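You operate a simulated robot arm through the tools that you are given. There is no shell and no other tool.

Carry out the task below with a simulated two-armed robot. There is one attempt and no reset: what you move stays moved.

Task
Pipette 5 ml from the stand's trough into the tube that the job card names.
Fine: first set the pipette stand knob, then fit a tip; drop the tip in the tip bin after; spill nothing.

Only the result counts: the job must be done as asked and must still hold three seconds after the hand-in. Knocking over, shifting, dropping, spilling or breaking anything else fails it.

Robot
Two 7-joint arms with fingered hands on one trunk that stands fixed in place. Base frame: the origin is at the foot of the trunk, x ahead of it, y to its left, z up; the work surface is at about z = 0.895. Lengths are in m, angles in rad, forces in N, time in s.
The left shoulder is at [0.07, 0.139, 1.108], the right one opposite. With the tool pointing down near the work surface each hand reaches from about 0.46 to 0.84 m from the base axis, measured 20 degrees to its own side. Payload 3.9 kg a hand.
The TCP of each hand is the grasp point between the finger pads, 0.029 m short of the fingertips. In the tool frame z runs along the fingers and y along their closing line. The gripper opens to 0.1 m; its body begins 0.034 m behind the TCP. The gripper is a hand of 5 fingers: y runs from the thumb to the fingers, the wrist lies at [-0.015, -0.105, -0.177] in the tool frame, and closing takes about 1.5 s.
Orientation is that of the tool frame in the base frame, as a unit quaternion [x, y, z, w]. With the fingers straight down and the wrist toward the robot, the tool's x, y and z point along [0, 1, 0], [1, 0, 0] and [0, 0, -1] of the base frame.

Tools
- The arms move only by the tool play_rows. It takes "left_moves", "right_moves" or both (then of equal length, played together; a hand with none holds still); each is a list of rows, each a list of 6 numbers: the shift along the base's x, y, z in m, then the turn, a rotation vector about the base's x, y, z in rad. In form: [[x, y, z, rx, ry, rz], ...]. A call has 1 to 20 rows; each row is the pose to reach, as a shift and turn from the pose commanded when the call began. "left_gripper" and "right_gripper" are, for a hand that has rows, the finger opening in m, from 0 to 0.1, set as the call begins (left out, the last holds). A row lasts 0.2 s, in which the tool goes at most 0.05 m and 0.15 rad; a call with a longer step from one row to the next is refused whole, and so is a gripper value outside its range. A pose out of reach is approached as far as the arm can. The call stops where the force on the tool passes 40 N (or 10 N more than at its start, if that is more) or the arm is blocked; 0.2 s more then pass. The fingers move at their own pace (about 0.153 m/s each) and stop on an object; they squeeze with about 34 N. The grip force told is the motor's: it shows also when the fingers shut on nothing. Time passes only in rows, and 0.2 s behind the last, so rows that repeat a pose let the fingers close. The reply holds the time, the measured pose of the TCP, the force on the tool along the base axes, the opening and the grip force, in the units named above and with some noise, with the torque about the TCP (base axes, N m) and any sound that the robot's microphone picked up.
- Cameras (640 x 400 px; columns grow to the right, rows downward): "scene" is now at [0.143, 0.0108, 1.4505]; the picture's right is [0.10, -1.00, 0.00], its down [-0.38, -0.04, -0.93] and it looks along [0.92, 0.09, -0.38] (base axes); focal length 216 px, centre (320, 200). "left" rides on the left gripper at [-0.066, -0.086, -0.121] in its tool frame; the picture's right is [-0.76, -0.31, 0.58], its down [0.59, -0.70, 0.40] and it looks along [0.28, 0.64, 0.71] (tool axes); focal length 247 px, centre (320, 200). "right" rides on the right gripper at [0.066, -0.086, -0.121] in its tool frame; the picture's right is [-0.76, 0.31, -0.58], its down [-0.59, -0.70, 0.40] and it looks along [-0.28, 0.64, 0.71] (tool axes); focal length 247 px, centre (320, 200). There is no depth. A picture from a camera that has moved, and an enlarged one, comes with that camera's place and axes in the base frame and with its lens.
- grab_frame(camera): a new picture of that camera. The clock stands still meanwhile.
- move_column(by): slides the trunk up (or, below 0, down) by that many m; the arms and the scene camera ride with it, the base frame stays. It gives what a move gives, with no picture.
- move_fingers(index, middle, ring, little, thumb_bend, thumb_turn, hand): sets how far each is bent, from 0 (flat) to 1 (curled in); at 0.3 the hand is open as for a grip, at 0.7 the pads meet at the TCP. One left out holds its place. A second passes; each finger stops where it meets its share of the squeeze, and holds until it gets a number again. A gripper value or a shape takes the hand back. It gives what a move gives, with no picture; readings hold the bend of each and the force on index, middle, ring, little, thumb and palm. thumb_turn goes from beside the hand (0) to across from the fingers (1), as for a grip.
- grasp_type(shape, hand): the hand has 5 fingers and takes this shape, open, in about a second: jaw (thumb against the fingers, like two jaws); tri (thumb and two fingers); tip (a fingertip pinch); poke (one finger out to press); point (the index stretched); flat (the hand flat); cup (the hand cupped); fist (a fist). The gripper value then closes the fingers along that shape, each until it touches; the sizes above hold for jaw. It gives what a move gives, with no picture.
- head_to(pan, tilt): turns the head with the scene camera to pan (to the left, within 1.501 rad either way) and tilt (down, from -0.506 to 1.204), counted from straight ahead of the robot. It gives what a move gives.
- close_up(camera, box): a new picture of the part [left, top, right, bottom] of that camera's present view, enlarged. The clock stands still meanwhile.
- hand_in(): hands the job in; it is judged then, once.

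Nothing tells you positions but the pictures and the camera data. Unless the task says otherwise, let go and move clear before handing in.

The tools are called after ">>>" as a command line: name --argument value ..., lists and objects as JSON in quotes. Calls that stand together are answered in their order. play_rows: Moves the arms, as the interface text tells. Its arguments: {"type":"object","properties":{"left_moves":{"type":"array","items":{"type":"array","items":{"type":"number"}}},"left_gripper":{"type":"number"},"right_moves":{"type":"array","items":{"type":"array","items":{"type":"number"}}},"right_gripper":{"type":"number"}},"required":[]} The other tools are called the same way: move_column (by) moves the trunk up or down; grasp_type (shape, hand) gives the hand a shape; move_fingers (index, middle, ring, little, thumb_bend, thumb_turn, hand) moves the fingers one by one; head_to (pan, tilt) turns the head that bears the scene camera; grab_frame (camera) takes a picture; close_up (camera, box) takes an enlarged picture of a part of a camera's view; hand_in () hands the job in.

At the start:

```text
time: 0.0
left_tool_pos: [0.3909, 0.1853, 1.4013]
left_tool_rot: [0.707, 0.708, -0.001, 0.001]
left_force: [0.5, 0.2, -0.1]
left_ft_torque: [0.0, 0.05, 0.03]
left_gripper_width: 0.0996
left_finger_force: 0.1
left_shape: jaw
left_bend: [0.3, 0.3, 0.3, 0.3, 0.3, 0.98]
left_finger forces: [0.0, 0.0, 0.0, 0.0, 0.1, 0.1]
right_tool_pos: [0.3974, -0.1698, 1.3232]
right_tool_rot: [0.706, 0.708, 0.0, -0.001]
right_force: [-0.2, 0.6, 0.6]
right_ft_torque: [-0.03, 0.01, 0.02]
right_gripper_width: 0.0998
right_finger_force: 0.1
right_shape: jaw
right_bend: [0.3, 0.3, 0.3, 0.3, 0.3, 0.98]
right_finger forces: [0.0, 0.0, 0.0, 0.0, 0.1, 0.0]
trunk travel left (down, up): [-0.75, 0.09]
head pan, tilt (commanded): [0.098, 0.389]
```

scene: 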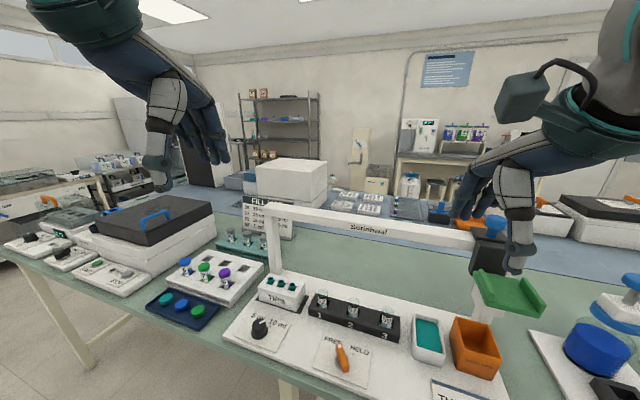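
right: 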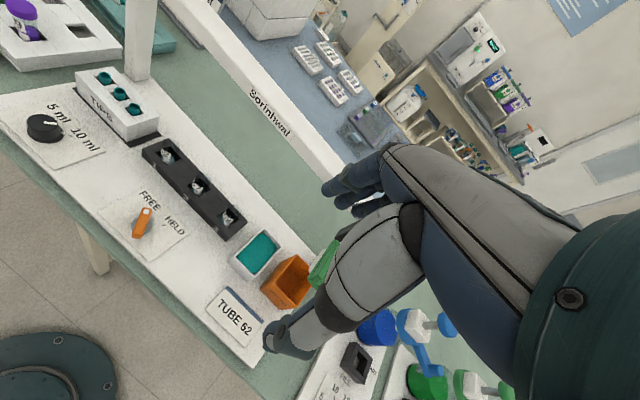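
left: 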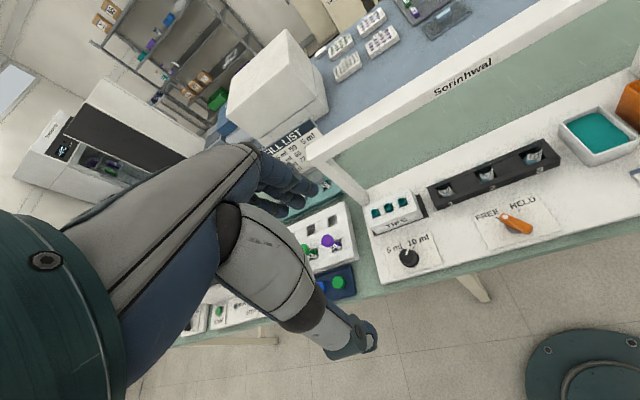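

I see a bench with a white pipette stand board: knob (5 ml / 10 ml), tip rack, a dark tube rack with three tubes, a FREE/HELD lever, a teal trough, an orange bin and a job card. I'll look closer at each before moving anything.

>>> close_up --camera "scene" --box '[220, 260, 420, 400]'

>>> close_up --camera "scene" --box '[400, 230, 560, 400]'

>>> close_up --camera "scene" --box '[220, 180, 320, 260]'

>>> close_up --camera "right" --box '[0, 60, 320, 360]'

>>> close_up --camera "left" --box '[360, 80, 640, 280]'

```text
2.86 times, centred on (320, 330) of scene
camera zoom: at [0.143, 0.0108, 1.4505], right [0.1, -1.0, 0.0], down [-0.38, -0.04, -0.93], along [0.92, 0.09, -0.38], focal length 616 px, centre (320, -171)
```

zoom: 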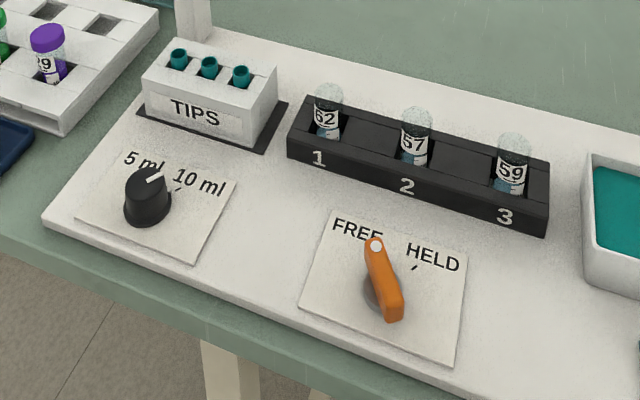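

```text
2.35 times, centred on (480, 315) of scene
camera zoom: at [0.143, 0.0108, 1.4505], right [0.1, -1.0, 0.0], down [-0.38, -0.04, -0.93], along [0.92, 0.09, -0.38], focal length 507 px, centre (-56, -71)
```

zoom: 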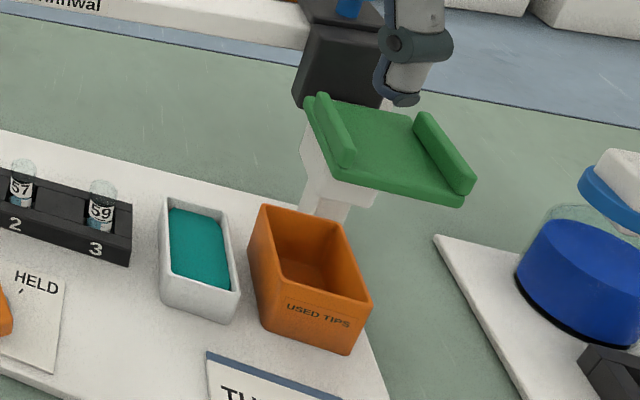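

```text
5.00 times, centred on (270, 220) of scene
camera zoom: at [0.143, 0.0108, 1.4505], right [0.1, -1.0, 0.0], down [-0.38, -0.04, -0.93], along [0.92, 0.09, -0.38], focal length 1078 px, centre (570, 100)
```

zoom: 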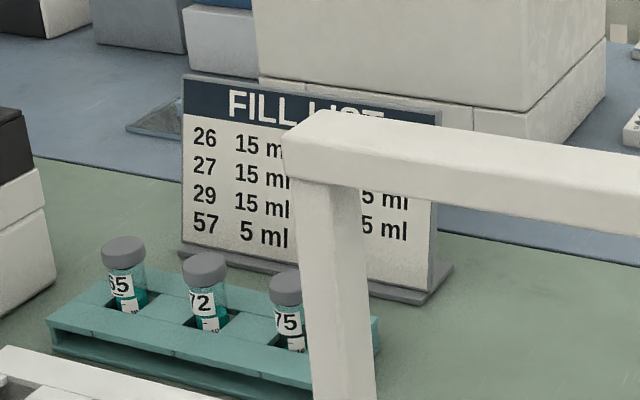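

```text
1.33 times, centred on (160, 210) of right
camera zoom: at [0.3127, -0.1036, 1.4452], right [0.31, -0.76, 0.58], down [-0.7, -0.59, -0.4], along [0.64, -0.28, -0.71], focal length 329 px, centre (533, 187)
```

zoom: 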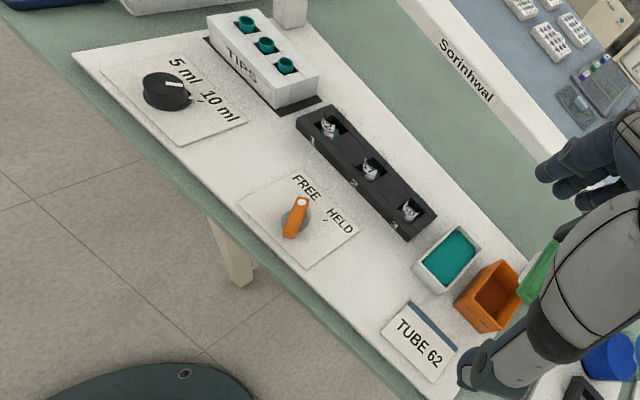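

```text
2.00 times, centred on (500, 180) of left
camera zoom: at [0.3056, 0.1205, 1.5231], right [-0.31, -0.76, -0.58], down [-0.7, 0.59, -0.4], along [0.64, 0.28, -0.71], focal length 494 px, centre (-40, 240)
```

zoom: 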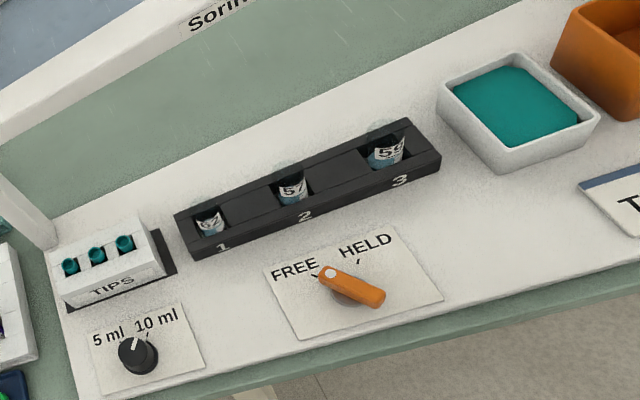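

The card says TUBE 62, which is the tube in slot 1. I still need to find the pipette itself (probably on the gantry near the green part), so I'll turn the head toward it.

>>> head_to --pan -0.35 --tilt 0.65

>>> grab_frame --camera "scene"

```text
time: 0.9
left_tool_pos: [0.3913, 0.186, 1.4029]
left_tool_rot: [0.708, 0.707, -0.001, 0.0]
left_force: [-0.6, -0.7, -0.3]
left_ft_torque: [-0.04, 0.0, 0.0]
left_gripper_width: 0.0997
left_finger_force: 0.1
left_shape: jaw
left_bend: [0.3, 0.3, 0.3, 0.3, 0.3, 0.98]
left_finger forces: [0.0, 0.0, 0.0, 0.1, 0.1, 0.1]
right_tool_pos: [0.3973, -0.1696, 1.3242]
right_tool_rot: [0.706, 0.708, 0.0, 0.0]
right_force: [0.5, 0.4, -0.3]
right_ft_torque: [0.02, 0.01, 0.01]
right_gripper_width: 0.0998
right_finger_force: 0.2
right_shape: jaw
right_bend: [0.3, 0.3, 0.3, 0.3, 0.3, 0.98]
right_finger forces: [0.0, 0.0, 0.0, 0.0, 0.0, 0.0]
trunk travel left (down, up): [-0.75, 0.09]
head pan, tilt (commanded): [-0.351, 0.649]
```

```text
taken
camera scene: at [0.1323, -0.0279, 1.4271], right [-0.34, -0.94, 0.0], down [-0.57, 0.21, -0.8], along [0.75, -0.27, -0.6], focal length 216 px, centre (320, 200)
```

scene: 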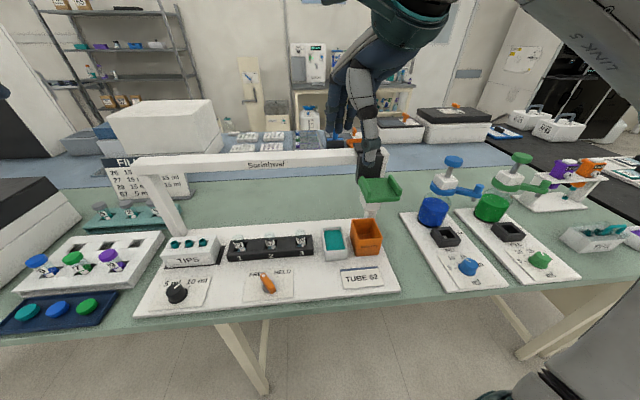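

>>> close_up --camera "scene" --box '[330, 130, 430, 240]'

>>> close_up --camera "scene" --box '[390, 140, 640, 300]'

>>> close_up --camera "scene" --box '[130, 140, 410, 320]'

```text
3.64 times, centred on (380, 185) of scene
camera zoom: at [0.1323, -0.0279, 1.4271], right [-0.34, -0.94, 0.0], down [-0.57, 0.21, -0.8], along [0.75, -0.27, -0.6], focal length 784 px, centre (102, 254)
```

zoom: 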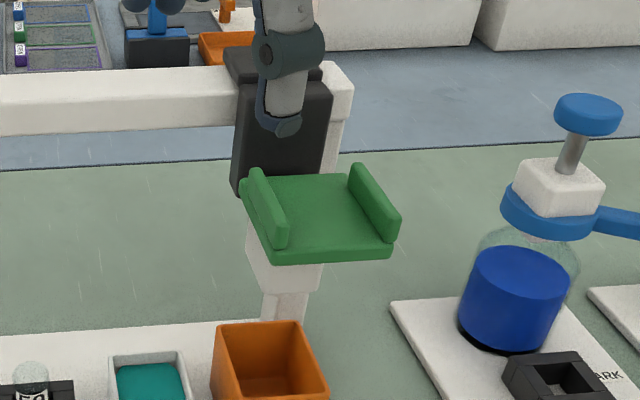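

```text
2.50 times, centred on (515, 220) of scene
camera zoom: at [0.1323, -0.0279, 1.4271], right [-0.34, -0.94, 0.0], down [-0.57, 0.21, -0.8], along [0.75, -0.27, -0.6], focal length 539 px, centre (-168, 150)
```

zoom: 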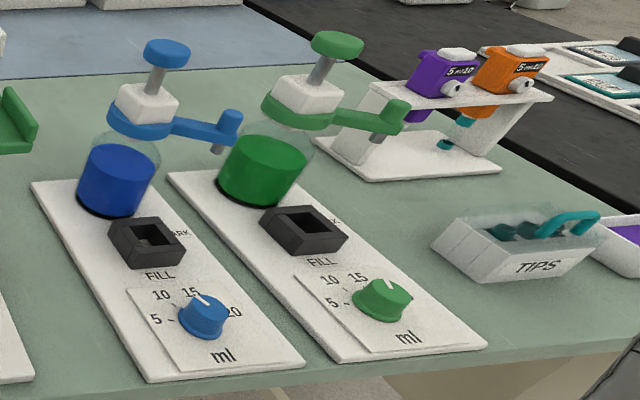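

```text
2.22 times, centred on (270, 230) of scene
camera zoom: at [0.1323, -0.0279, 1.4271], right [-0.34, -0.94, 0.0], down [-0.57, 0.21, -0.8], along [0.75, -0.27, -0.6], focal length 479 px, centre (431, 133)
```

zoom: 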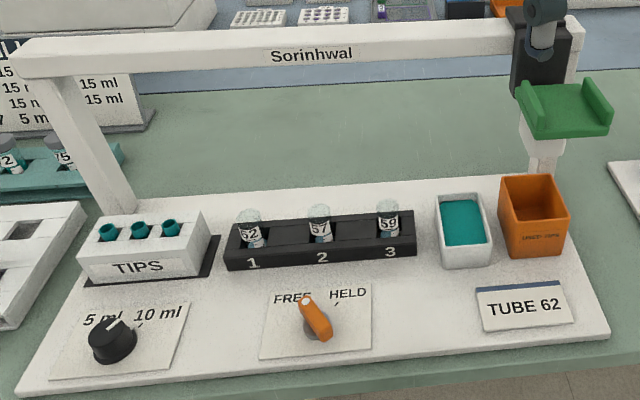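

The carriage with a green saddle on the "Sorinhwal" rail seems to be the pipette, but my right hand hides it. I'll move the right arm out to the right and look again.

>>> play_rows --right_moves '[[0, -0.045, 0, 0, 0, 0], [0, -0.09, 0, 0, 0, 0], [0, -0.135, 0, 0, 0, 0], [0, -0.18, 0, 0, 0, 0], [0, -0.22, 0, 0, 0, 0], [0, -0.26, 0, 0, 0, 0]]'

>>> grab_frame --camera "scene"

>>> grab_frame --camera "right"

```text
time: 2.3
left_tool_pos: [0.3903, 0.1851, 1.4031]
left_tool_rot: [0.707, 0.707, -0.001, 0.0]
left_force: [0.1, -0.1, -0.5]
left_ft_torque: [0.03, -0.01, -0.01]
left_gripper_width: 0.0997
left_finger_force: 0.0
left_shape: jaw
left_bend: [0.3, 0.3, 0.3, 0.3, 0.3, 0.98]
left_finger forces: [0.1, 0.1, 0.0, 0.0, 0.1, 0.0]
right_tool_pos: [0.3959, -0.4302, 1.3205]
right_tool_rot: [0.707, 0.707, 0.001, 0.0]
right_force: [0.2, 0.2, 0.3]
right_ft_torque: [0.03, -0.01, -0.01]
right_gripper_width: 0.0997
right_finger_force: 0.1
right_shape: jaw
right_bend: [0.3, 0.3, 0.3, 0.3, 0.3, 0.98]
right_finger forces: [0.1, 0.0, 0.1, 0.0, 0.0, 0.0]
trunk travel left (down, up): [-0.75, 0.09]
head pan, tilt (commanded): [-0.351, 0.649]
```

```text
taken
camera scene: at [0.1322, -0.0294, 1.427], right [-0.34, -0.94, 0.0], down [-0.57, 0.21, -0.8], along [0.75, -0.27, -0.6], focal length 216 px, centre (320, 200)
```

scene: 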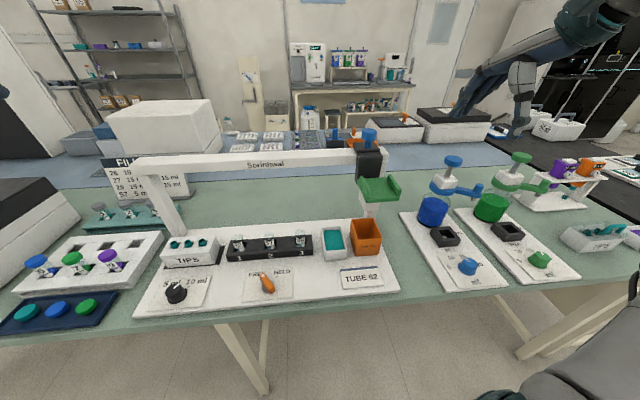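

```text
taken
camera right: at [0.3121, -0.3649, 1.4434], right [0.31, -0.76, 0.58], down [-0.7, -0.59, -0.4], along [0.64, -0.28, -0.71], focal length 247 px, centre (320, 200)
```

right: 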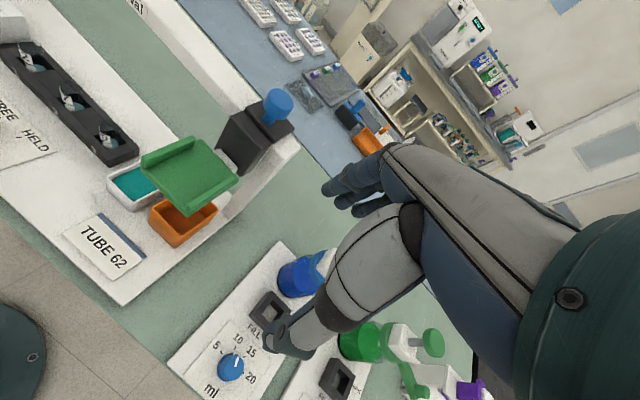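

>>> close_up --camera "scene" --box '[325, 120, 425, 220]'

>>> close_up --camera "right" --box '[80, 60, 320, 260]'

>>> close_up --camera "scene" --box '[130, 260, 300, 320]'

>>> close_up --camera "scene" --box '[140, 215, 360, 275]'

>>> grab_frame --camera "left"

```text
4.00 times, centred on (375, 170) of scene
camera zoom: at [0.1322, -0.0294, 1.427], right [-0.34, -0.94, 0.0], down [-0.57, 0.21, -0.8], along [0.75, -0.27, -0.6], focal length 862 px, centre (100, 320)
```

zoom: 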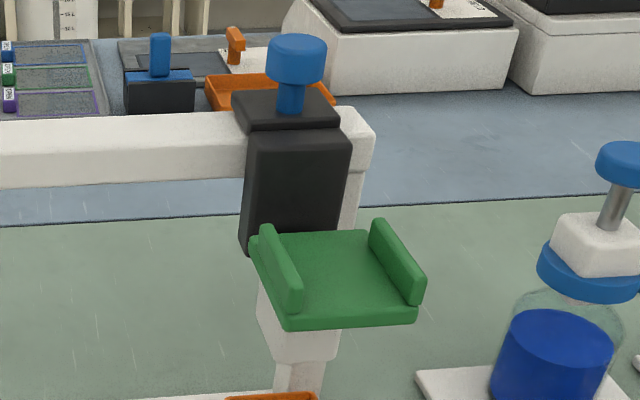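

```text
2.00 times, centred on (200, 160) of right
camera zoom: at [0.3121, -0.3649, 1.4434], right [0.31, -0.76, 0.58], down [-0.7, -0.59, -0.4], along [0.64, -0.28, -0.71], focal length 494 px, centre (560, 280)
```

zoom: 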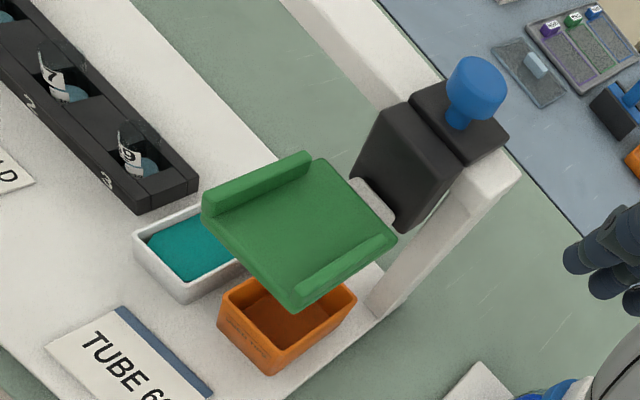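

```text
3.76 times, centred on (215, 290) of scene
camera zoom: at [0.1322, -0.0294, 1.427], right [-0.34, -0.94, 0.0], down [-0.57, 0.21, -0.8], along [0.75, -0.27, -0.6], focal length 812 px, centre (715, -139)
```

zoom: 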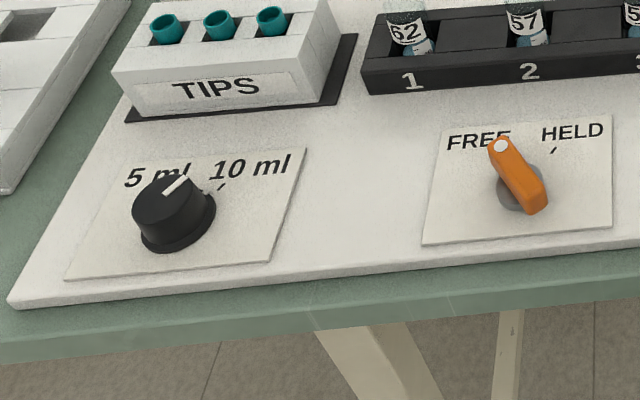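

```text
2.91 times, centred on (250, 245) of scene
camera zoom: at [0.1322, -0.0294, 1.427], right [-0.34, -0.94, 0.0], down [-0.57, 0.21, -0.8], along [0.75, -0.27, -0.6], focal length 627 px, centre (524, 69)
```

zoom: 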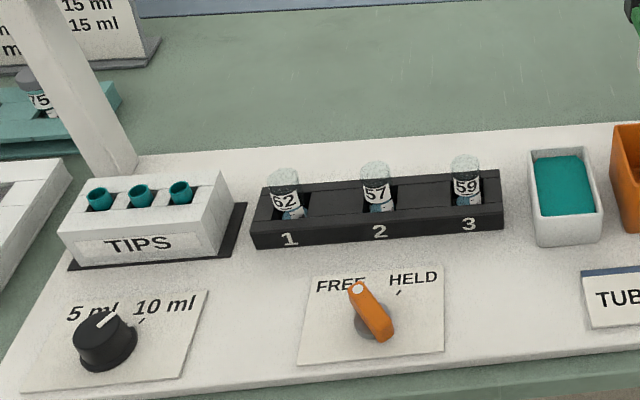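

```text
taken
camera left: at [0.3055, 0.119, 1.5233], right [-0.31, -0.76, -0.58], down [-0.7, 0.59, -0.4], along [0.64, 0.28, -0.71], focal length 247 px, centre (320, 200)
```

left: 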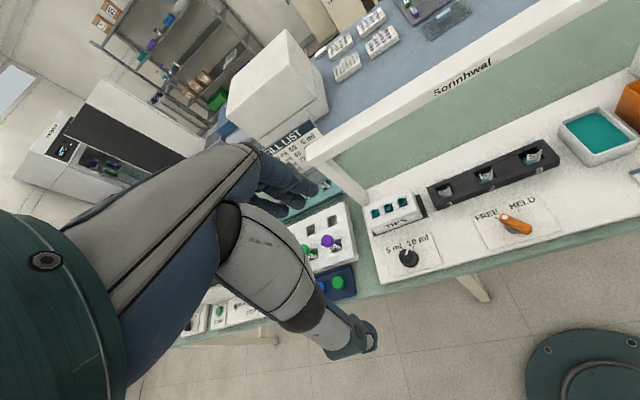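

The gantry carriage has a blue plunger knob on top and a green saddle in front; the lever reads FREE. I'll take tight close-ups of the knob, lever and carriage to read the settings and geometry.

>>> close_up --camera "scene" --box '[160, 270, 210, 305]'

>>> close_up --camera "left" --box '[380, 230, 450, 275]'

>>> close_up --camera "left" --box '[470, 190, 560, 250]'

>>> close_up --camera "scene" --box '[345, 120, 405, 220]'

>>> close_up --camera "left" --box '[360, 180, 430, 240]'

```text
11.43 times, centred on (185, 288) of scene
camera zoom: at [0.1322, -0.0294, 1.427], right [-0.34, -0.94, 0.0], down [-0.57, 0.21, -0.8], along [0.75, -0.27, -0.6], focal length 2464 px, centre (1863, -800)
```

zoom: 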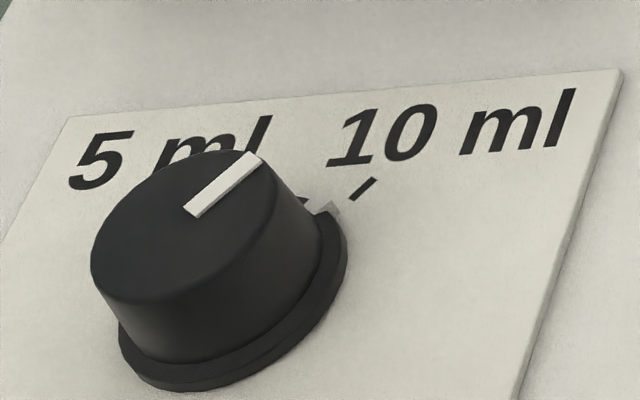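

```text
8.89 times, centred on (415, 252) of left
camera zoom: at [0.3055, 0.119, 1.5233], right [-0.31, -0.76, -0.58], down [-0.7, 0.59, -0.4], along [0.64, 0.28, -0.71], focal length 2195 px, centre (-524, -267)
```

zoom: 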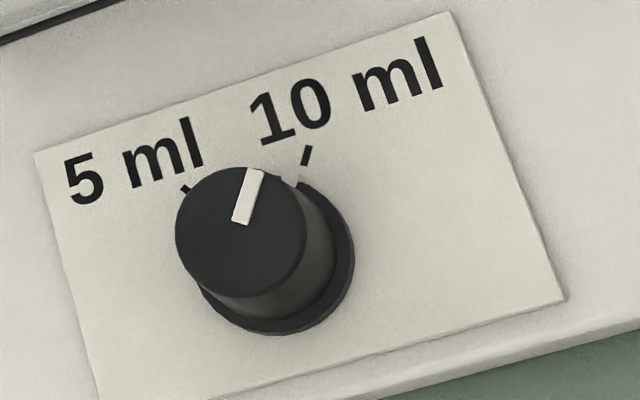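

```text
6.67 times, centred on (515, 220) of left
camera zoom: at [0.3055, 0.119, 1.5233], right [-0.31, -0.76, -0.58], down [-0.7, 0.59, -0.4], along [0.64, 0.28, -0.71], focal length 1646 px, centre (-980, 67)
```

zoom: 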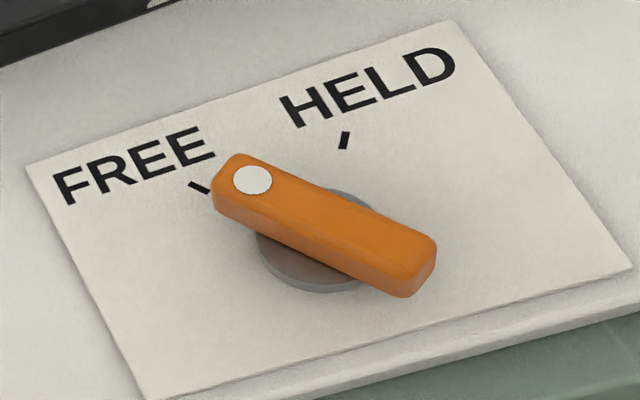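

```text
4.00 times, centred on (375, 170) of scene
camera zoom: at [0.1322, -0.0294, 1.427], right [-0.34, -0.94, 0.0], down [-0.57, 0.21, -0.8], along [0.75, -0.27, -0.6], focal length 862 px, centre (100, 320)
```

zoom: 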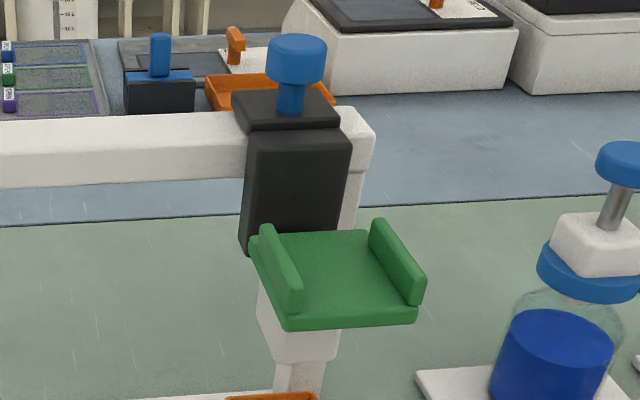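

```text
6.67 times, centred on (395, 210) of left
camera zoom: at [0.3055, 0.119, 1.5233], right [-0.31, -0.76, -0.58], down [-0.7, 0.59, -0.4], along [0.64, 0.28, -0.71], focal length 1646 px, centre (-180, 133)
```

zoom: 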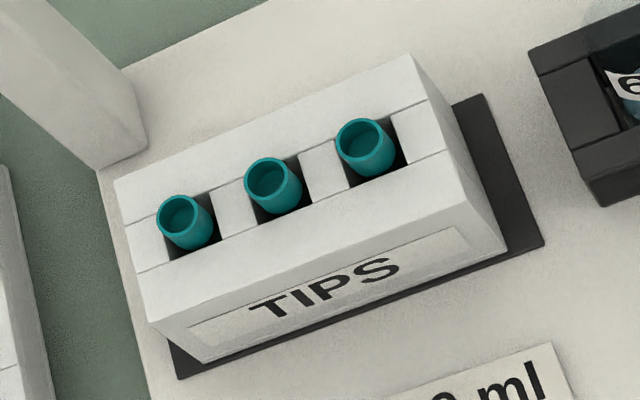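

The knob currently points at 10 ml and the lever at FREE; the carriage stands above the bin with its saddle near (0.48, -0.31, 1.14) and the plunger near (0.61, -0.34, 1.22). I'll turn and lower the right hand beside the stand so that its camera shows the pipette head from the side.

>>> play_rows --right_moves '[[-0.005, -0.02, -0.025, 0, 0, 0.14], [-0.01, -0.04, -0.05, 0, 0, 0.28], [-0.015, -0.06, -0.075, 0, 0, 0.42], [-0.02, -0.08, -0.1, 0, 0, 0.56], [-0.025, -0.1, -0.125, 0, 0, 0.7], [-0.03, -0.1, -0.15, 0, 0, 0.84], [-0.03, -0.1, -0.15, 0, 0, 0.98], [-0.03, -0.1, -0.15, 0, 0, 1.1]]'

>>> grab_frame --camera "right"

>>> grab_frame --camera "scene"

```text
time: 4.1
left_tool_pos: [0.3913, 0.1856, 1.4019]
left_tool_rot: [0.707, 0.707, 0.0, 0.0]
left_force: [-0.2, 0.1, -0.3]
left_ft_torque: [0.01, 0.02, -0.01]
left_gripper_width: 0.0999
left_finger_force: 0.0
left_shape: jaw
left_bend: [0.3, 0.3, 0.3, 0.3, 0.3, 0.98]
left_finger forces: [0.1, 0.1, 0.0, 0.0, 0.1, 0.1]
right_tool_pos: [0.3677, -0.531, 1.1727]
right_tool_rot: [0.231, 0.973, 0.0, 0.0]
right_force: [0.5, 0.2, -0.6]
right_ft_torque: [0.04, 0.0, 0.0]
right_gripper_width: 0.0996
right_finger_force: 0.0
right_shape: jaw
right_bend: [0.3, 0.3, 0.3, 0.3, 0.3, 0.98]
right_finger forces: [0.0, 0.0, 0.0, 0.1, 0.0, 0.0]
trunk travel left (down, up): [-0.75, 0.09]
head pan, tilt (commanded): [-0.351, 0.649]
```

```text
taken
camera right: at [0.2713, -0.5765, 1.2943], right [0.81, -0.07, 0.58], down [0.21, -0.89, -0.4], along [0.54, 0.45, -0.71], focal length 247 px, centre (320, 200)
```

right: 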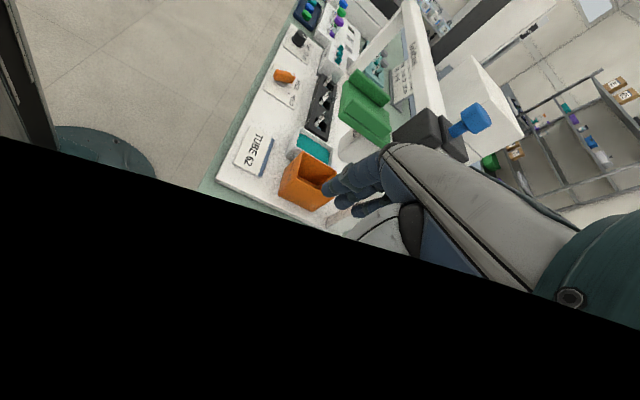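

```text
taken
camera scene: at [0.1325, -0.0278, 1.427], right [-0.34, -0.94, 0.0], down [-0.57, 0.21, -0.8], along [0.75, -0.27, -0.6], focal length 216 px, centre (320, 200)
```

scene: 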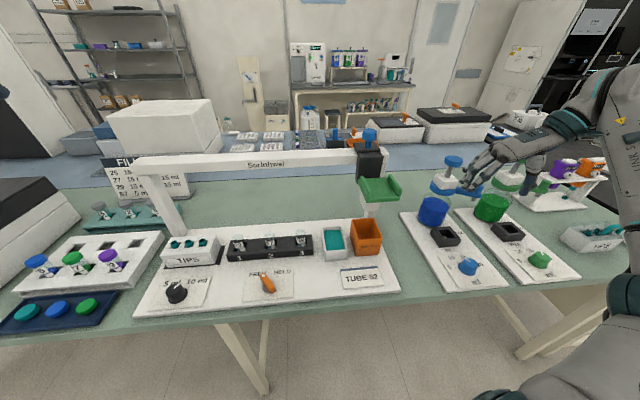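

The side view shows the saddle, carriage and plunger against the stand. I'll zoom in on it.

>>> close_up --camera "right" --box '[280, 40, 500, 220]'

>>> close_up --camera "right" --box '[270, 0, 400, 90]'

```text
2.22 times, centred on (390, 130) of right
camera zoom: at [0.2713, -0.5765, 1.2943], right [0.81, -0.07, 0.58], down [0.21, -0.89, -0.4], along [0.54, 0.45, -0.71], focal length 549 px, centre (164, 356)
```

zoom: 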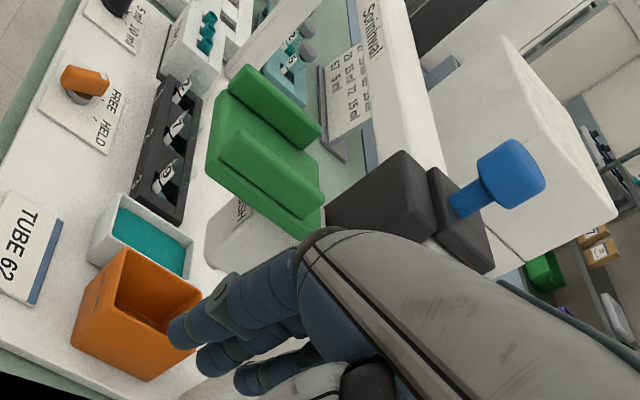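

```text
4.44 times, centred on (335, 45) of right
camera zoom: at [0.2713, -0.5765, 1.2943], right [0.81, -0.07, 0.58], down [0.21, -0.89, -0.4], along [0.54, 0.45, -0.71], focal length 1098 px, centre (253, 889)
```

zoom: 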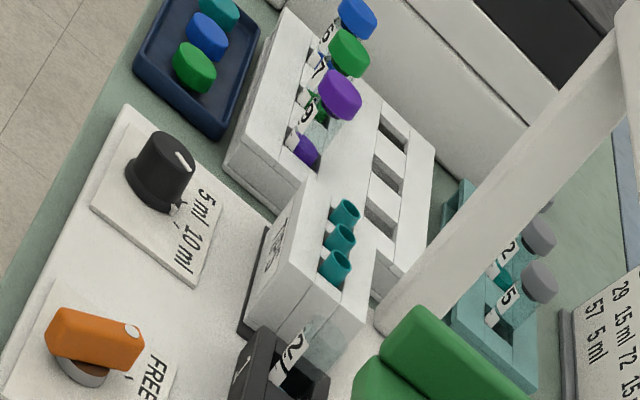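

There's lettering on the white body under the saddle; I'll zoom in to read it.

>>> close_up --camera "right" --box '[345, 95, 405, 155]'

>>> close_up --camera "scene" --box '[350, 170, 410, 225]'

```text
6.67 times, centred on (375, 125) of right
camera zoom: at [0.2713, -0.5765, 1.2943], right [0.81, -0.07, 0.58], down [0.21, -0.89, -0.4], along [0.54, 0.45, -0.71], focal length 1646 px, centre (-47, 700)
```

zoom: 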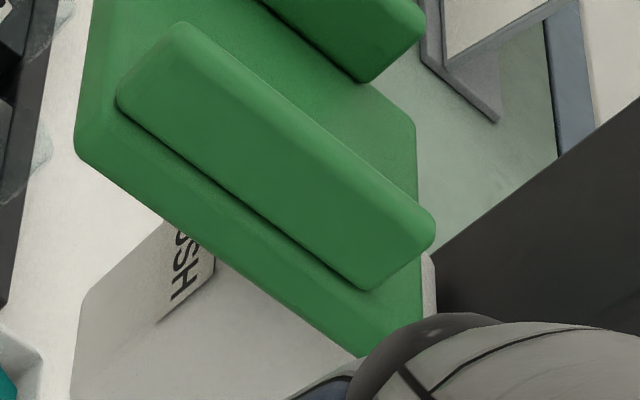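

```text
7.27 times, centred on (380, 198) of scene
camera zoom: at [0.1325, -0.0278, 1.427], right [-0.34, -0.94, 0.0], down [-0.57, 0.21, -0.8], along [0.75, -0.27, -0.6], focal length 1568 px, centre (-116, 218)
```

zoom: 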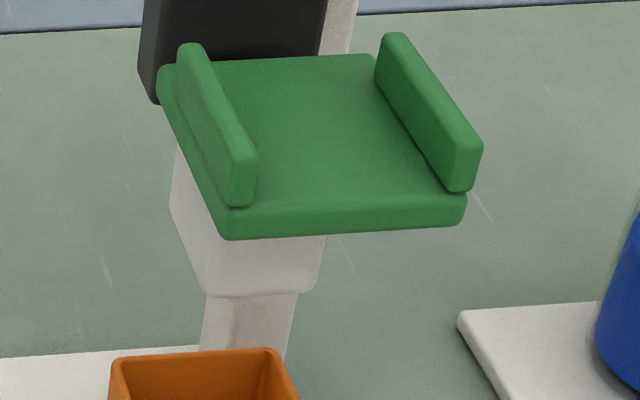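

The lettering looks like "…SS H…" but the saddle hides most of it. I'll swing the left hand in front and low enough for a nearly level view of the pipette head.

>>> play_rows --left_moves '[[0.003, -0.02, -0.025, -0.0388, -0.0711, -0.1063], [0.006, -0.04, -0.05, -0.0777, -0.1421, -0.2127], [0.01, -0.06, -0.075, -0.1165, -0.2132, -0.319], [0.013, -0.08, -0.1, -0.1553, -0.2843, -0.4253], [0.016, -0.1, -0.125, -0.1942, -0.3553, -0.5317], [0.02, -0.12, -0.15, -0.233, -0.4264, -0.638], [0.023, -0.14, -0.175, -0.2718, -0.4975, -0.7443], [0.026, -0.16, -0.2, -0.3107, -0.5685, -0.8507], [0.03, -0.18, -0.23, -0.3495, -0.6396, -0.957]]'

>>> grab_frame --camera "left"

>>> grab_frame --camera "scene"

```text
time: 6.1
left_tool_pos: [0.4237, -0.0024, 1.2079]
left_tool_rot: [0.935, 0.203, 0.095, 0.275]
left_force: [-0.1, -0.7, 0.2]
left_ft_torque: [0.04, 0.02, 0.05]
left_gripper_width: 0.0998
left_finger_force: 0.1
left_shape: jaw
left_bend: [0.3, 0.3, 0.3, 0.3, 0.3, 0.98]
left_finger forces: [0.0, 0.1, 0.0, 0.0, 0.1, 0.1]
left hand out of reach, approached as far as the arm can: row 4, 5, 6, 7, 8, 9
right_tool_pos: [0.3667, -0.5349, 1.1698]
right_tool_rot: [0.233, 0.972, 0.002, 0.0]
right_force: [-0.6, -0.4, -0.8]
right_ft_torque: [0.04, -0.02, -0.02]
right_gripper_width: 0.0997
right_finger_force: 0.0
right_shape: jaw
right_bend: [0.3, 0.3, 0.3, 0.3, 0.3, 0.98]
right_finger forces: [0.0, 0.0, 0.1, 0.0, 0.0, 0.1]
trunk travel left (down, up): [-0.75, 0.09]
head pan, tilt (commanded): [-0.351, 0.649]
```

```text
taken
camera left: at [0.3028, 0.0926, 1.2564], right [-0.62, -0.37, -0.7], down [0.41, 0.6, -0.68], along [0.67, -0.71, -0.22], focal length 247 px, centre (320, 200)
```

left: 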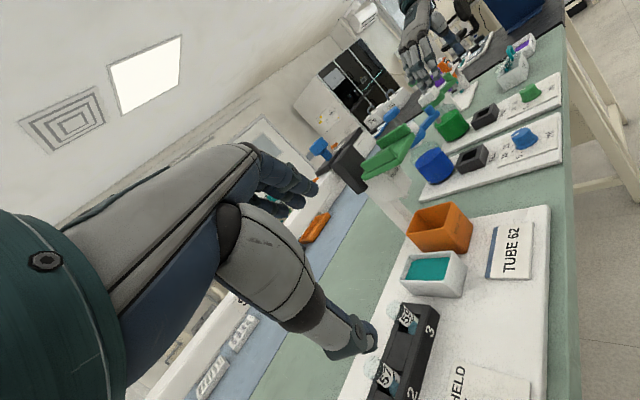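

```text
taken
camera scene: at [0.1316, -0.0336, 1.4269], right [-0.34, -0.94, 0.0], down [-0.57, 0.21, -0.8], along [0.75, -0.27, -0.61], focal length 216 px, centre (320, 200)
```

scene: 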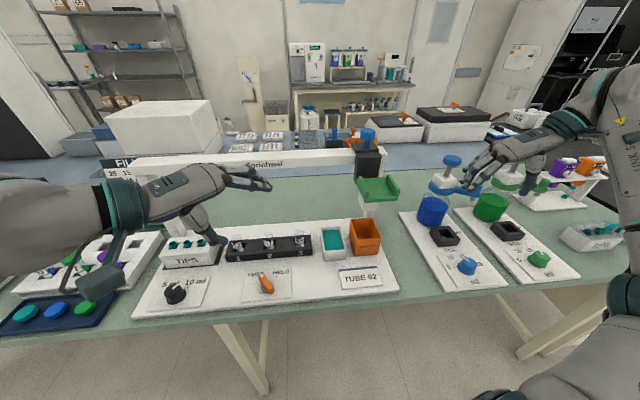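

>>> close_up --camera "left" --box '[300, 110, 420, 230]'

>>> close_up --camera "left" --box '[370, 180, 560, 300]'

```text
3.33 times, centred on (360, 170) of left
camera zoom: at [0.3028, 0.0926, 1.2564], right [-0.62, -0.37, -0.7], down [0.41, 0.6, -0.68], along [0.67, -0.71, -0.22], focal length 823 px, centre (187, 300)
```

zoom: 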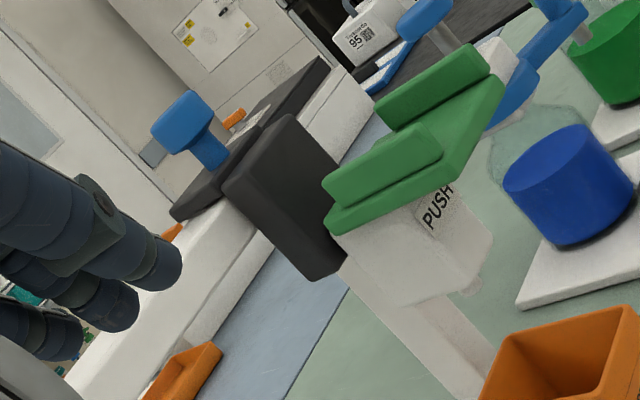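

```text
3.33 times, centred on (465, 240) of left
camera zoom: at [0.3028, 0.0926, 1.2564], right [-0.62, -0.37, -0.7], down [0.41, 0.6, -0.68], along [0.67, -0.71, -0.22], focal length 823 px, centre (-163, 67)
```

zoom: 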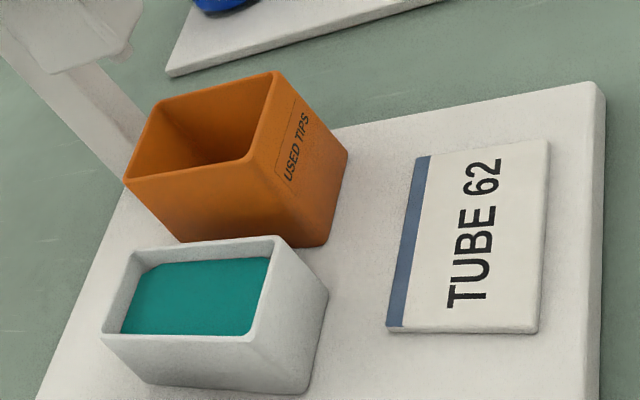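

The white head says PUSH and has a small nozzle at its bottom; the saddle is evidently pressed down to lower the head, with the blue plunger above. First comes the volume knob: I'll bring the left hand back to pointing straight down, above the knob near (0.518, 0.206).

>>> play_rows --left_moves '[[0.005, 0.02, 0.02, 0.0388, 0.0711, 0.1063], [0.01, 0.045, 0.04, 0.0777, 0.1421, 0.2127], [0.015, 0.07, 0.06, 0.1165, 0.2132, 0.319], [0.02, 0.09, 0.08, 0.1553, 0.2843, 0.4253], [0.025, 0.115, 0.09, 0.1942, 0.3553, 0.5317], [0.03, 0.14, 0.09, 0.233, 0.4264, 0.638], [0.035, 0.16, 0.09, 0.2718, 0.4975, 0.7443], [0.04, 0.18, 0.09, 0.3107, 0.5685, 0.8507], [0.045, 0.2, 0.09, 0.3495, 0.6396, 0.957]]'

>>> head_to --pan 0.3 --tilt 0.7

>>> grab_frame --camera "scene"

>>> grab_frame --camera "left"

```text
time: 8.1
left_tool_pos: [0.4717, 0.2, 1.3009]
left_tool_rot: [0.753, 0.656, -0.048, -0.033]
left_force: [0.9, 0.3, 0.4]
left_ft_torque: [0.03, 0.02, 0.04]
left_gripper_width: 0.0997
left_finger_force: 0.1
left_shape: jaw
left_bend: [0.3, 0.3, 0.3, 0.3, 0.3, 0.98]
left_finger forces: [0.1, 0.1, 0.0, 0.0, 0.1, 0.0]
left hand out of reach, approached as far as the arm can: row 5, 6, 7, 8
right_tool_pos: [0.3682, -0.5296, 1.1734]
right_tool_rot: [0.233, 0.973, -0.001, 0.0]
right_force: [-0.1, -0.3, -0.3]
right_ft_torque: [0.01, -0.01, 0.02]
right_gripper_width: 0.0996
right_finger_force: 0.0
right_shape: jaw
right_bend: [0.3, 0.3, 0.3, 0.3, 0.3, 0.98]
right_finger forces: [0.1, 0.0, 0.0, 0.0, 0.1, 0.1]
trunk travel left (down, up): [-0.75, 0.09]
head pan, tilt (commanded): [-0.351, 0.649]
```

```text
time: 9.1
left_tool_pos: [0.4708, 0.2002, 1.3017]
left_tool_rot: [0.753, 0.655, -0.047, -0.032]
left_force: [-0.4, 0.0, -0.3]
left_ft_torque: [-0.01, 0.0, -0.01]
left_gripper_width: 0.0999
left_finger_force: 0.2
left_shape: jaw
left_bend: [0.3, 0.3, 0.3, 0.3, 0.3, 0.98]
left_finger forces: [0.0, 0.0, 0.0, 0.1, 0.1, 0.1]
right_tool_pos: [0.3688, -0.5299, 1.172]
right_tool_rot: [0.232, 0.973, 0.001, 0.001]
right_force: [-0.8, -0.6, 0.3]
right_ft_torque: [-0.02, 0.01, 0.05]
right_gripper_width: 0.0997
right_finger_force: 0.1
right_shape: jaw
right_bend: [0.3, 0.3, 0.3, 0.3, 0.3, 0.98]
right_finger forces: [0.0, 0.0, 0.1, 0.0, 0.0, 0.0]
trunk travel left (down, up): [-0.75, 0.09]
head pan, tilt (commanded): [0.3, 0.7]
```

```text
taken
camera scene: at [0.132, 0.0268, 1.4227], right [0.29, -0.96, 0.0], down [-0.62, -0.19, -0.76], along [0.73, 0.23, -0.64], focal length 216 px, centre (320, 200)
```

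scene: 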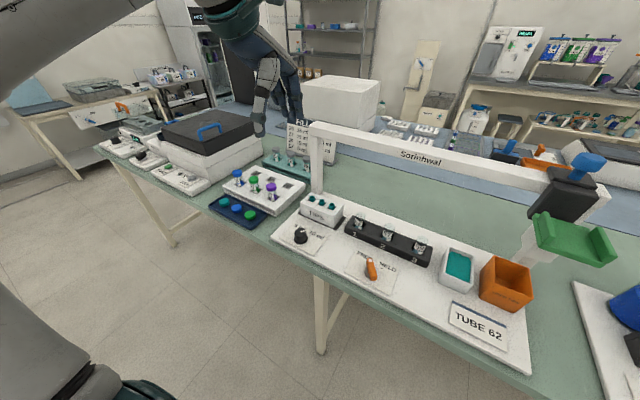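

```text
taken
camera left: at [0.3914, 0.1489, 1.4327], right [-0.47, -0.71, -0.52], down [-0.66, 0.68, -0.34], along [0.59, 0.18, -0.79], focal length 247 px, centre (320, 200)
```

left: 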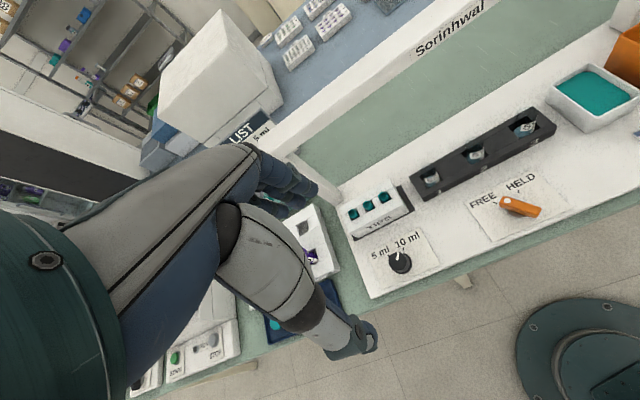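

The left hand is back over the knob area. I'll take close-ups from both cameras to pin down the knob's position before I descend.

>>> close_up --camera "scene" --box '[270, 180, 350, 250]'

>>> close_up --camera "left" --box '[330, 170, 450, 290]'

>>> close_up --camera "scene" --box '[340, 200, 430, 290]'

```text
5.71 times, centred on (310, 215) of scene
camera zoom: at [0.132, 0.0268, 1.4227], right [0.29, -0.96, 0.0], down [-0.62, -0.19, -0.76], along [0.73, 0.23, -0.64], focal length 1232 px, centre (377, 114)
```

zoom: 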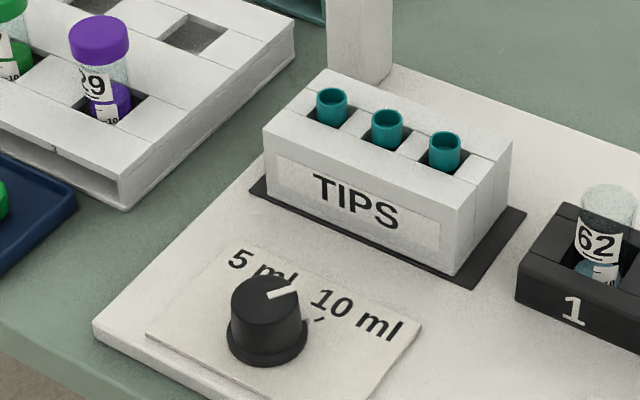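

```text
3.33 times, centred on (390, 230) of left
camera zoom: at [0.3914, 0.1489, 1.4327], right [-0.47, -0.71, -0.52], down [-0.66, 0.68, -0.34], along [0.59, 0.18, -0.79], focal length 823 px, centre (87, 100)
```

zoom: 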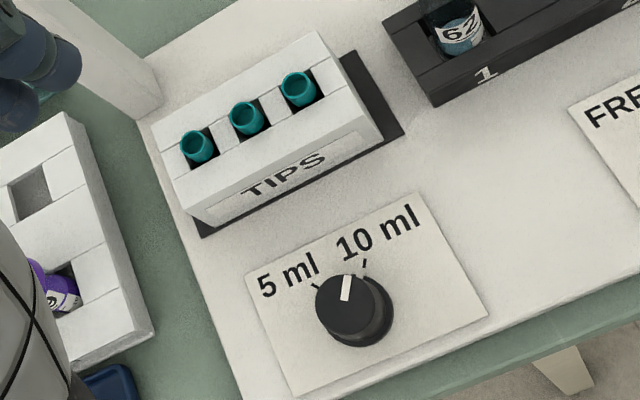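

```text
4.44 times, centred on (385, 245) of scene
camera zoom: at [0.132, 0.0268, 1.4227], right [0.29, -0.96, 0.0], down [-0.62, -0.19, -0.76], along [0.73, 0.23, -0.64], focal length 958 px, centre (31, 0)
```

zoom: 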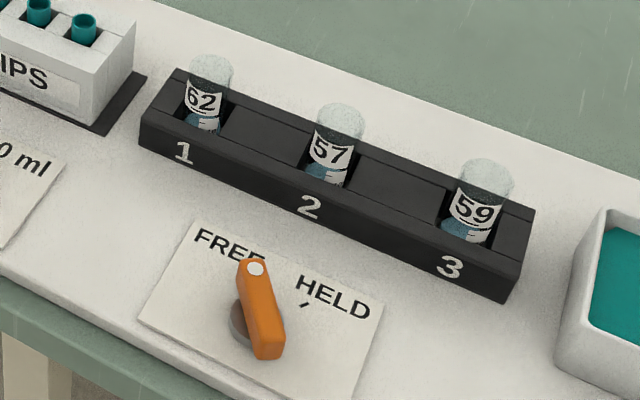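

Two views put the knob at about (0.521, 0.209) with its top near z = 0.942. I'll align the left hand above it, turned so I have room for a counter-clockwise turn, and narrow the fingers a bit.

>>> play_rows --left_moves '[[0.01, 0.002, -0.04, -0.0007, -0.0228, -0.0597], [0.02, 0.004, -0.08, -0.0014, -0.0456, -0.1194], [0.03, 0.005, -0.12, -0.002, -0.0684, -0.1791], [0.04, 0.007, -0.16, -0.0027, -0.0912, -0.2388], [0.05, 0.008, -0.2, -0.0034, -0.114, -0.2985], [0.05, 0.008, -0.22, -0.0034, -0.114, -0.2985]]' --left_gripper 0.07

>>> grab_frame --camera "scene"

>>> grab_frame --camera "left"

```text
time: 10.5
left_tool_pos: [0.5208, 0.2069, 1.0784]
left_tool_rot: [0.843, 0.538, 0.0, 0.001]
left_force: [-0.3, -0.7, -0.3]
left_ft_torque: [0.0, 0.01, 0.01]
left_gripper_width: 0.07
left_finger_force: 0.1
left_shape: jaw
left_bend: [0.41, 0.35, 0.26, 0.4, 0.3, 0.99]
left_finger forces: [0.1, 0.1, 0.1, 0.1, 0.0, 0.1]
right_tool_pos: [0.3681, -0.5305, 1.1735]
right_tool_rot: [0.232, 0.973, -0.001, 0.0]
right_force: [-0.1, 0.8, -0.4]
right_ft_torque: [0.01, 0.01, -0.03]
right_gripper_width: 0.0997
right_finger_force: 0.1
right_shape: jaw
right_bend: [0.3, 0.3, 0.3, 0.3, 0.3, 0.98]
right_finger forces: [0.0, 0.0, 0.1, 0.0, 0.1, 0.0]
trunk travel left (down, up): [-0.75, 0.09]
head pan, tilt (commanded): [0.3, 0.7]
```

```text
taken
camera scene: at [0.1327, 0.0275, 1.4226], right [0.3, -0.96, 0.0], down [-0.62, -0.19, -0.76], along [0.73, 0.23, -0.64], focal length 216 px, centre (320, 200)
```

scene: 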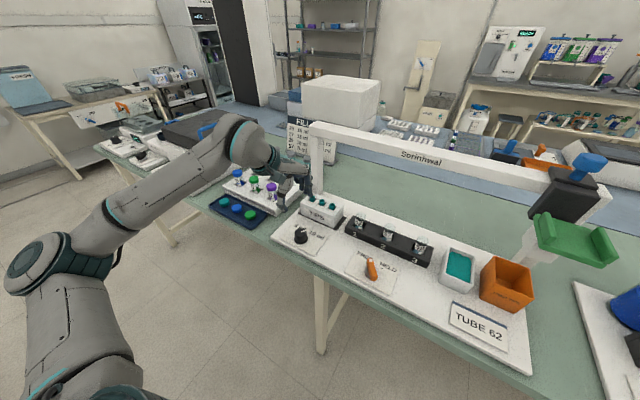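

```text
taken
camera left: at [0.4157, 0.1848, 1.2], right [-0.6, -0.56, -0.58], down [-0.39, 0.83, -0.4], along [0.7, -0.02, -0.71], focal length 247 px, centre (320, 200)
```

left: 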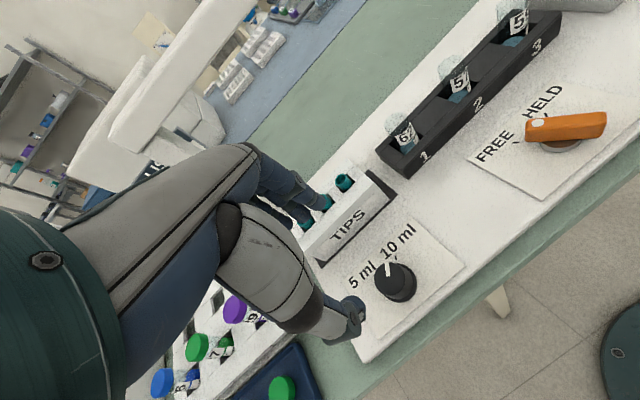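

The hand is about 0.13 m above the knob. I'll zoom in to check the alignment of hand and knob.

>>> close_up --camera "left" --box '[300, 200, 440, 340]'

>>> close_up --camera "scene" --box '[220, 120, 360, 260]'

```text
2.86 times, centred on (370, 270) of left
camera zoom: at [0.4157, 0.1848, 1.2], right [-0.6, -0.56, -0.58], down [-0.39, 0.83, -0.4], along [0.7, -0.02, -0.71], focal length 706 px, centre (177, 0)
```

zoom: 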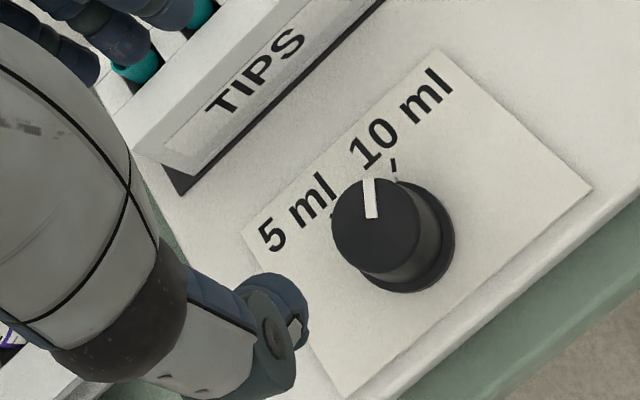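

```text
2.86 times, centred on (290, 190) of scene
camera zoom: at [0.1327, 0.0275, 1.4226], right [0.3, -0.96, 0.0], down [-0.62, -0.19, -0.76], along [0.73, 0.23, -0.64], focal length 616 px, centre (406, 229)
```

zoom: 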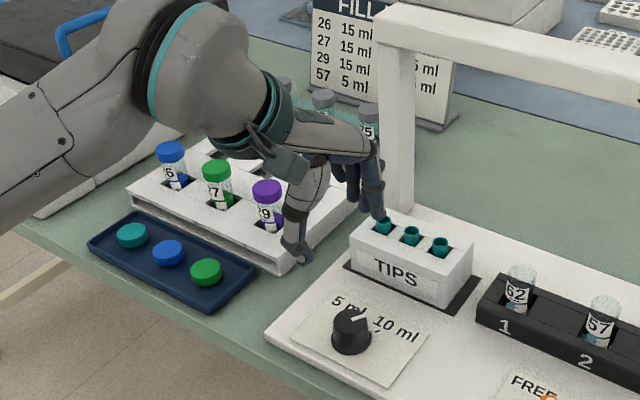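

Alignment is within about 2 mm. I'll lower the fingers around the knob, slowing toward the end and watching the force.

>>> play_rows --left_moves '[[0, 0.001, -0.03, 0, 0, 0], [0, 0.002, -0.06, 0, 0, 0], [0, 0.002, -0.09, 0, 0, 0], [0, 0.002, -0.11, 0, 0, 0], [0, 0.002, -0.12, 0, 0, 0]]'

>>> grab_frame --camera "left"

>>> close_up --camera "scene" --box '[240, 150, 360, 260]'

```text
time: 11.7
left_tool_pos: [0.5206, 0.2077, 0.9612]
left_tool_rot: [0.843, 0.538, 0.001, 0.002]
left_force: [0.1, -0.2, 0.3]
left_ft_torque: [-0.01, 0.01, -0.01]
left_gripper_width: 0.0703
left_finger_force: 0.0
left_shape: jaw
left_bend: [0.41, 0.35, 0.26, 0.4, 0.3, 0.99]
left_finger forces: [0.1, 0.1, 0.0, 0.0, 0.1, 0.0]
right_tool_pos: [0.3665, -0.53, 1.1736]
right_tool_rot: [0.232, 0.973, 0.0, 0.0]
right_force: [-0.6, 0.8, 0.7]
right_ft_torque: [-0.02, -0.02, 0.02]
right_gripper_width: 0.0998
right_finger_force: 0.0
right_shape: jaw
right_bend: [0.3, 0.3, 0.3, 0.3, 0.3, 0.98]
right_finger forces: [0.1, 0.1, 0.0, 0.0, 0.0, 0.0]
trunk travel left (down, up): [-0.75, 0.09]
head pan, tilt (commanded): [0.3, 0.7]
```

```text
taken
camera left: at [0.415, 0.1852, 1.0816], right [-0.6, -0.56, -0.58], down [-0.39, 0.83, -0.4], along [0.7, -0.02, -0.71], focal length 247 px, centre (320, 200)
```

left: 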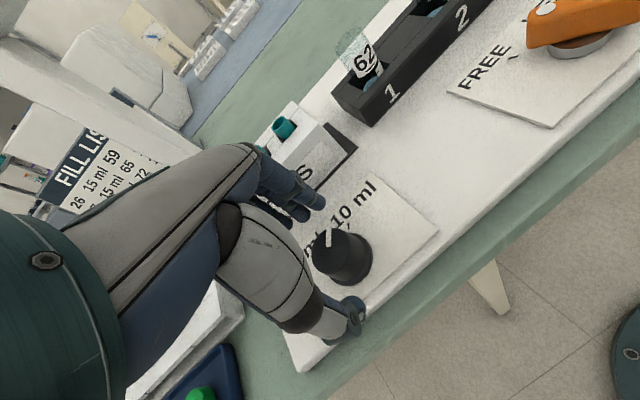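

```text
3.64 times, centred on (300, 205) of scene
camera zoom: at [0.1317, 0.0269, 1.4227], right [0.3, -0.96, 0.0], down [-0.62, -0.19, -0.77], along [0.73, 0.23, -0.64], focal length 784 px, centre (393, 182)
```

zoom: 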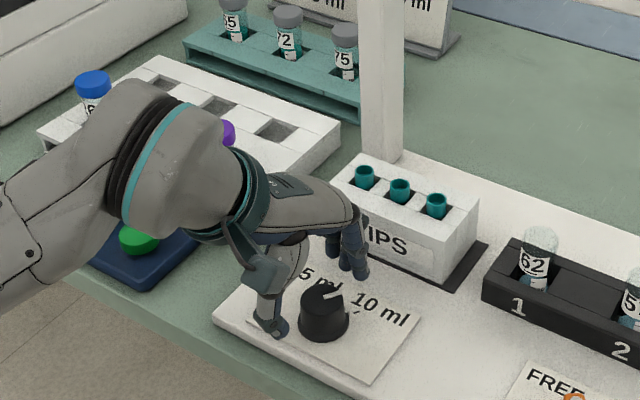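

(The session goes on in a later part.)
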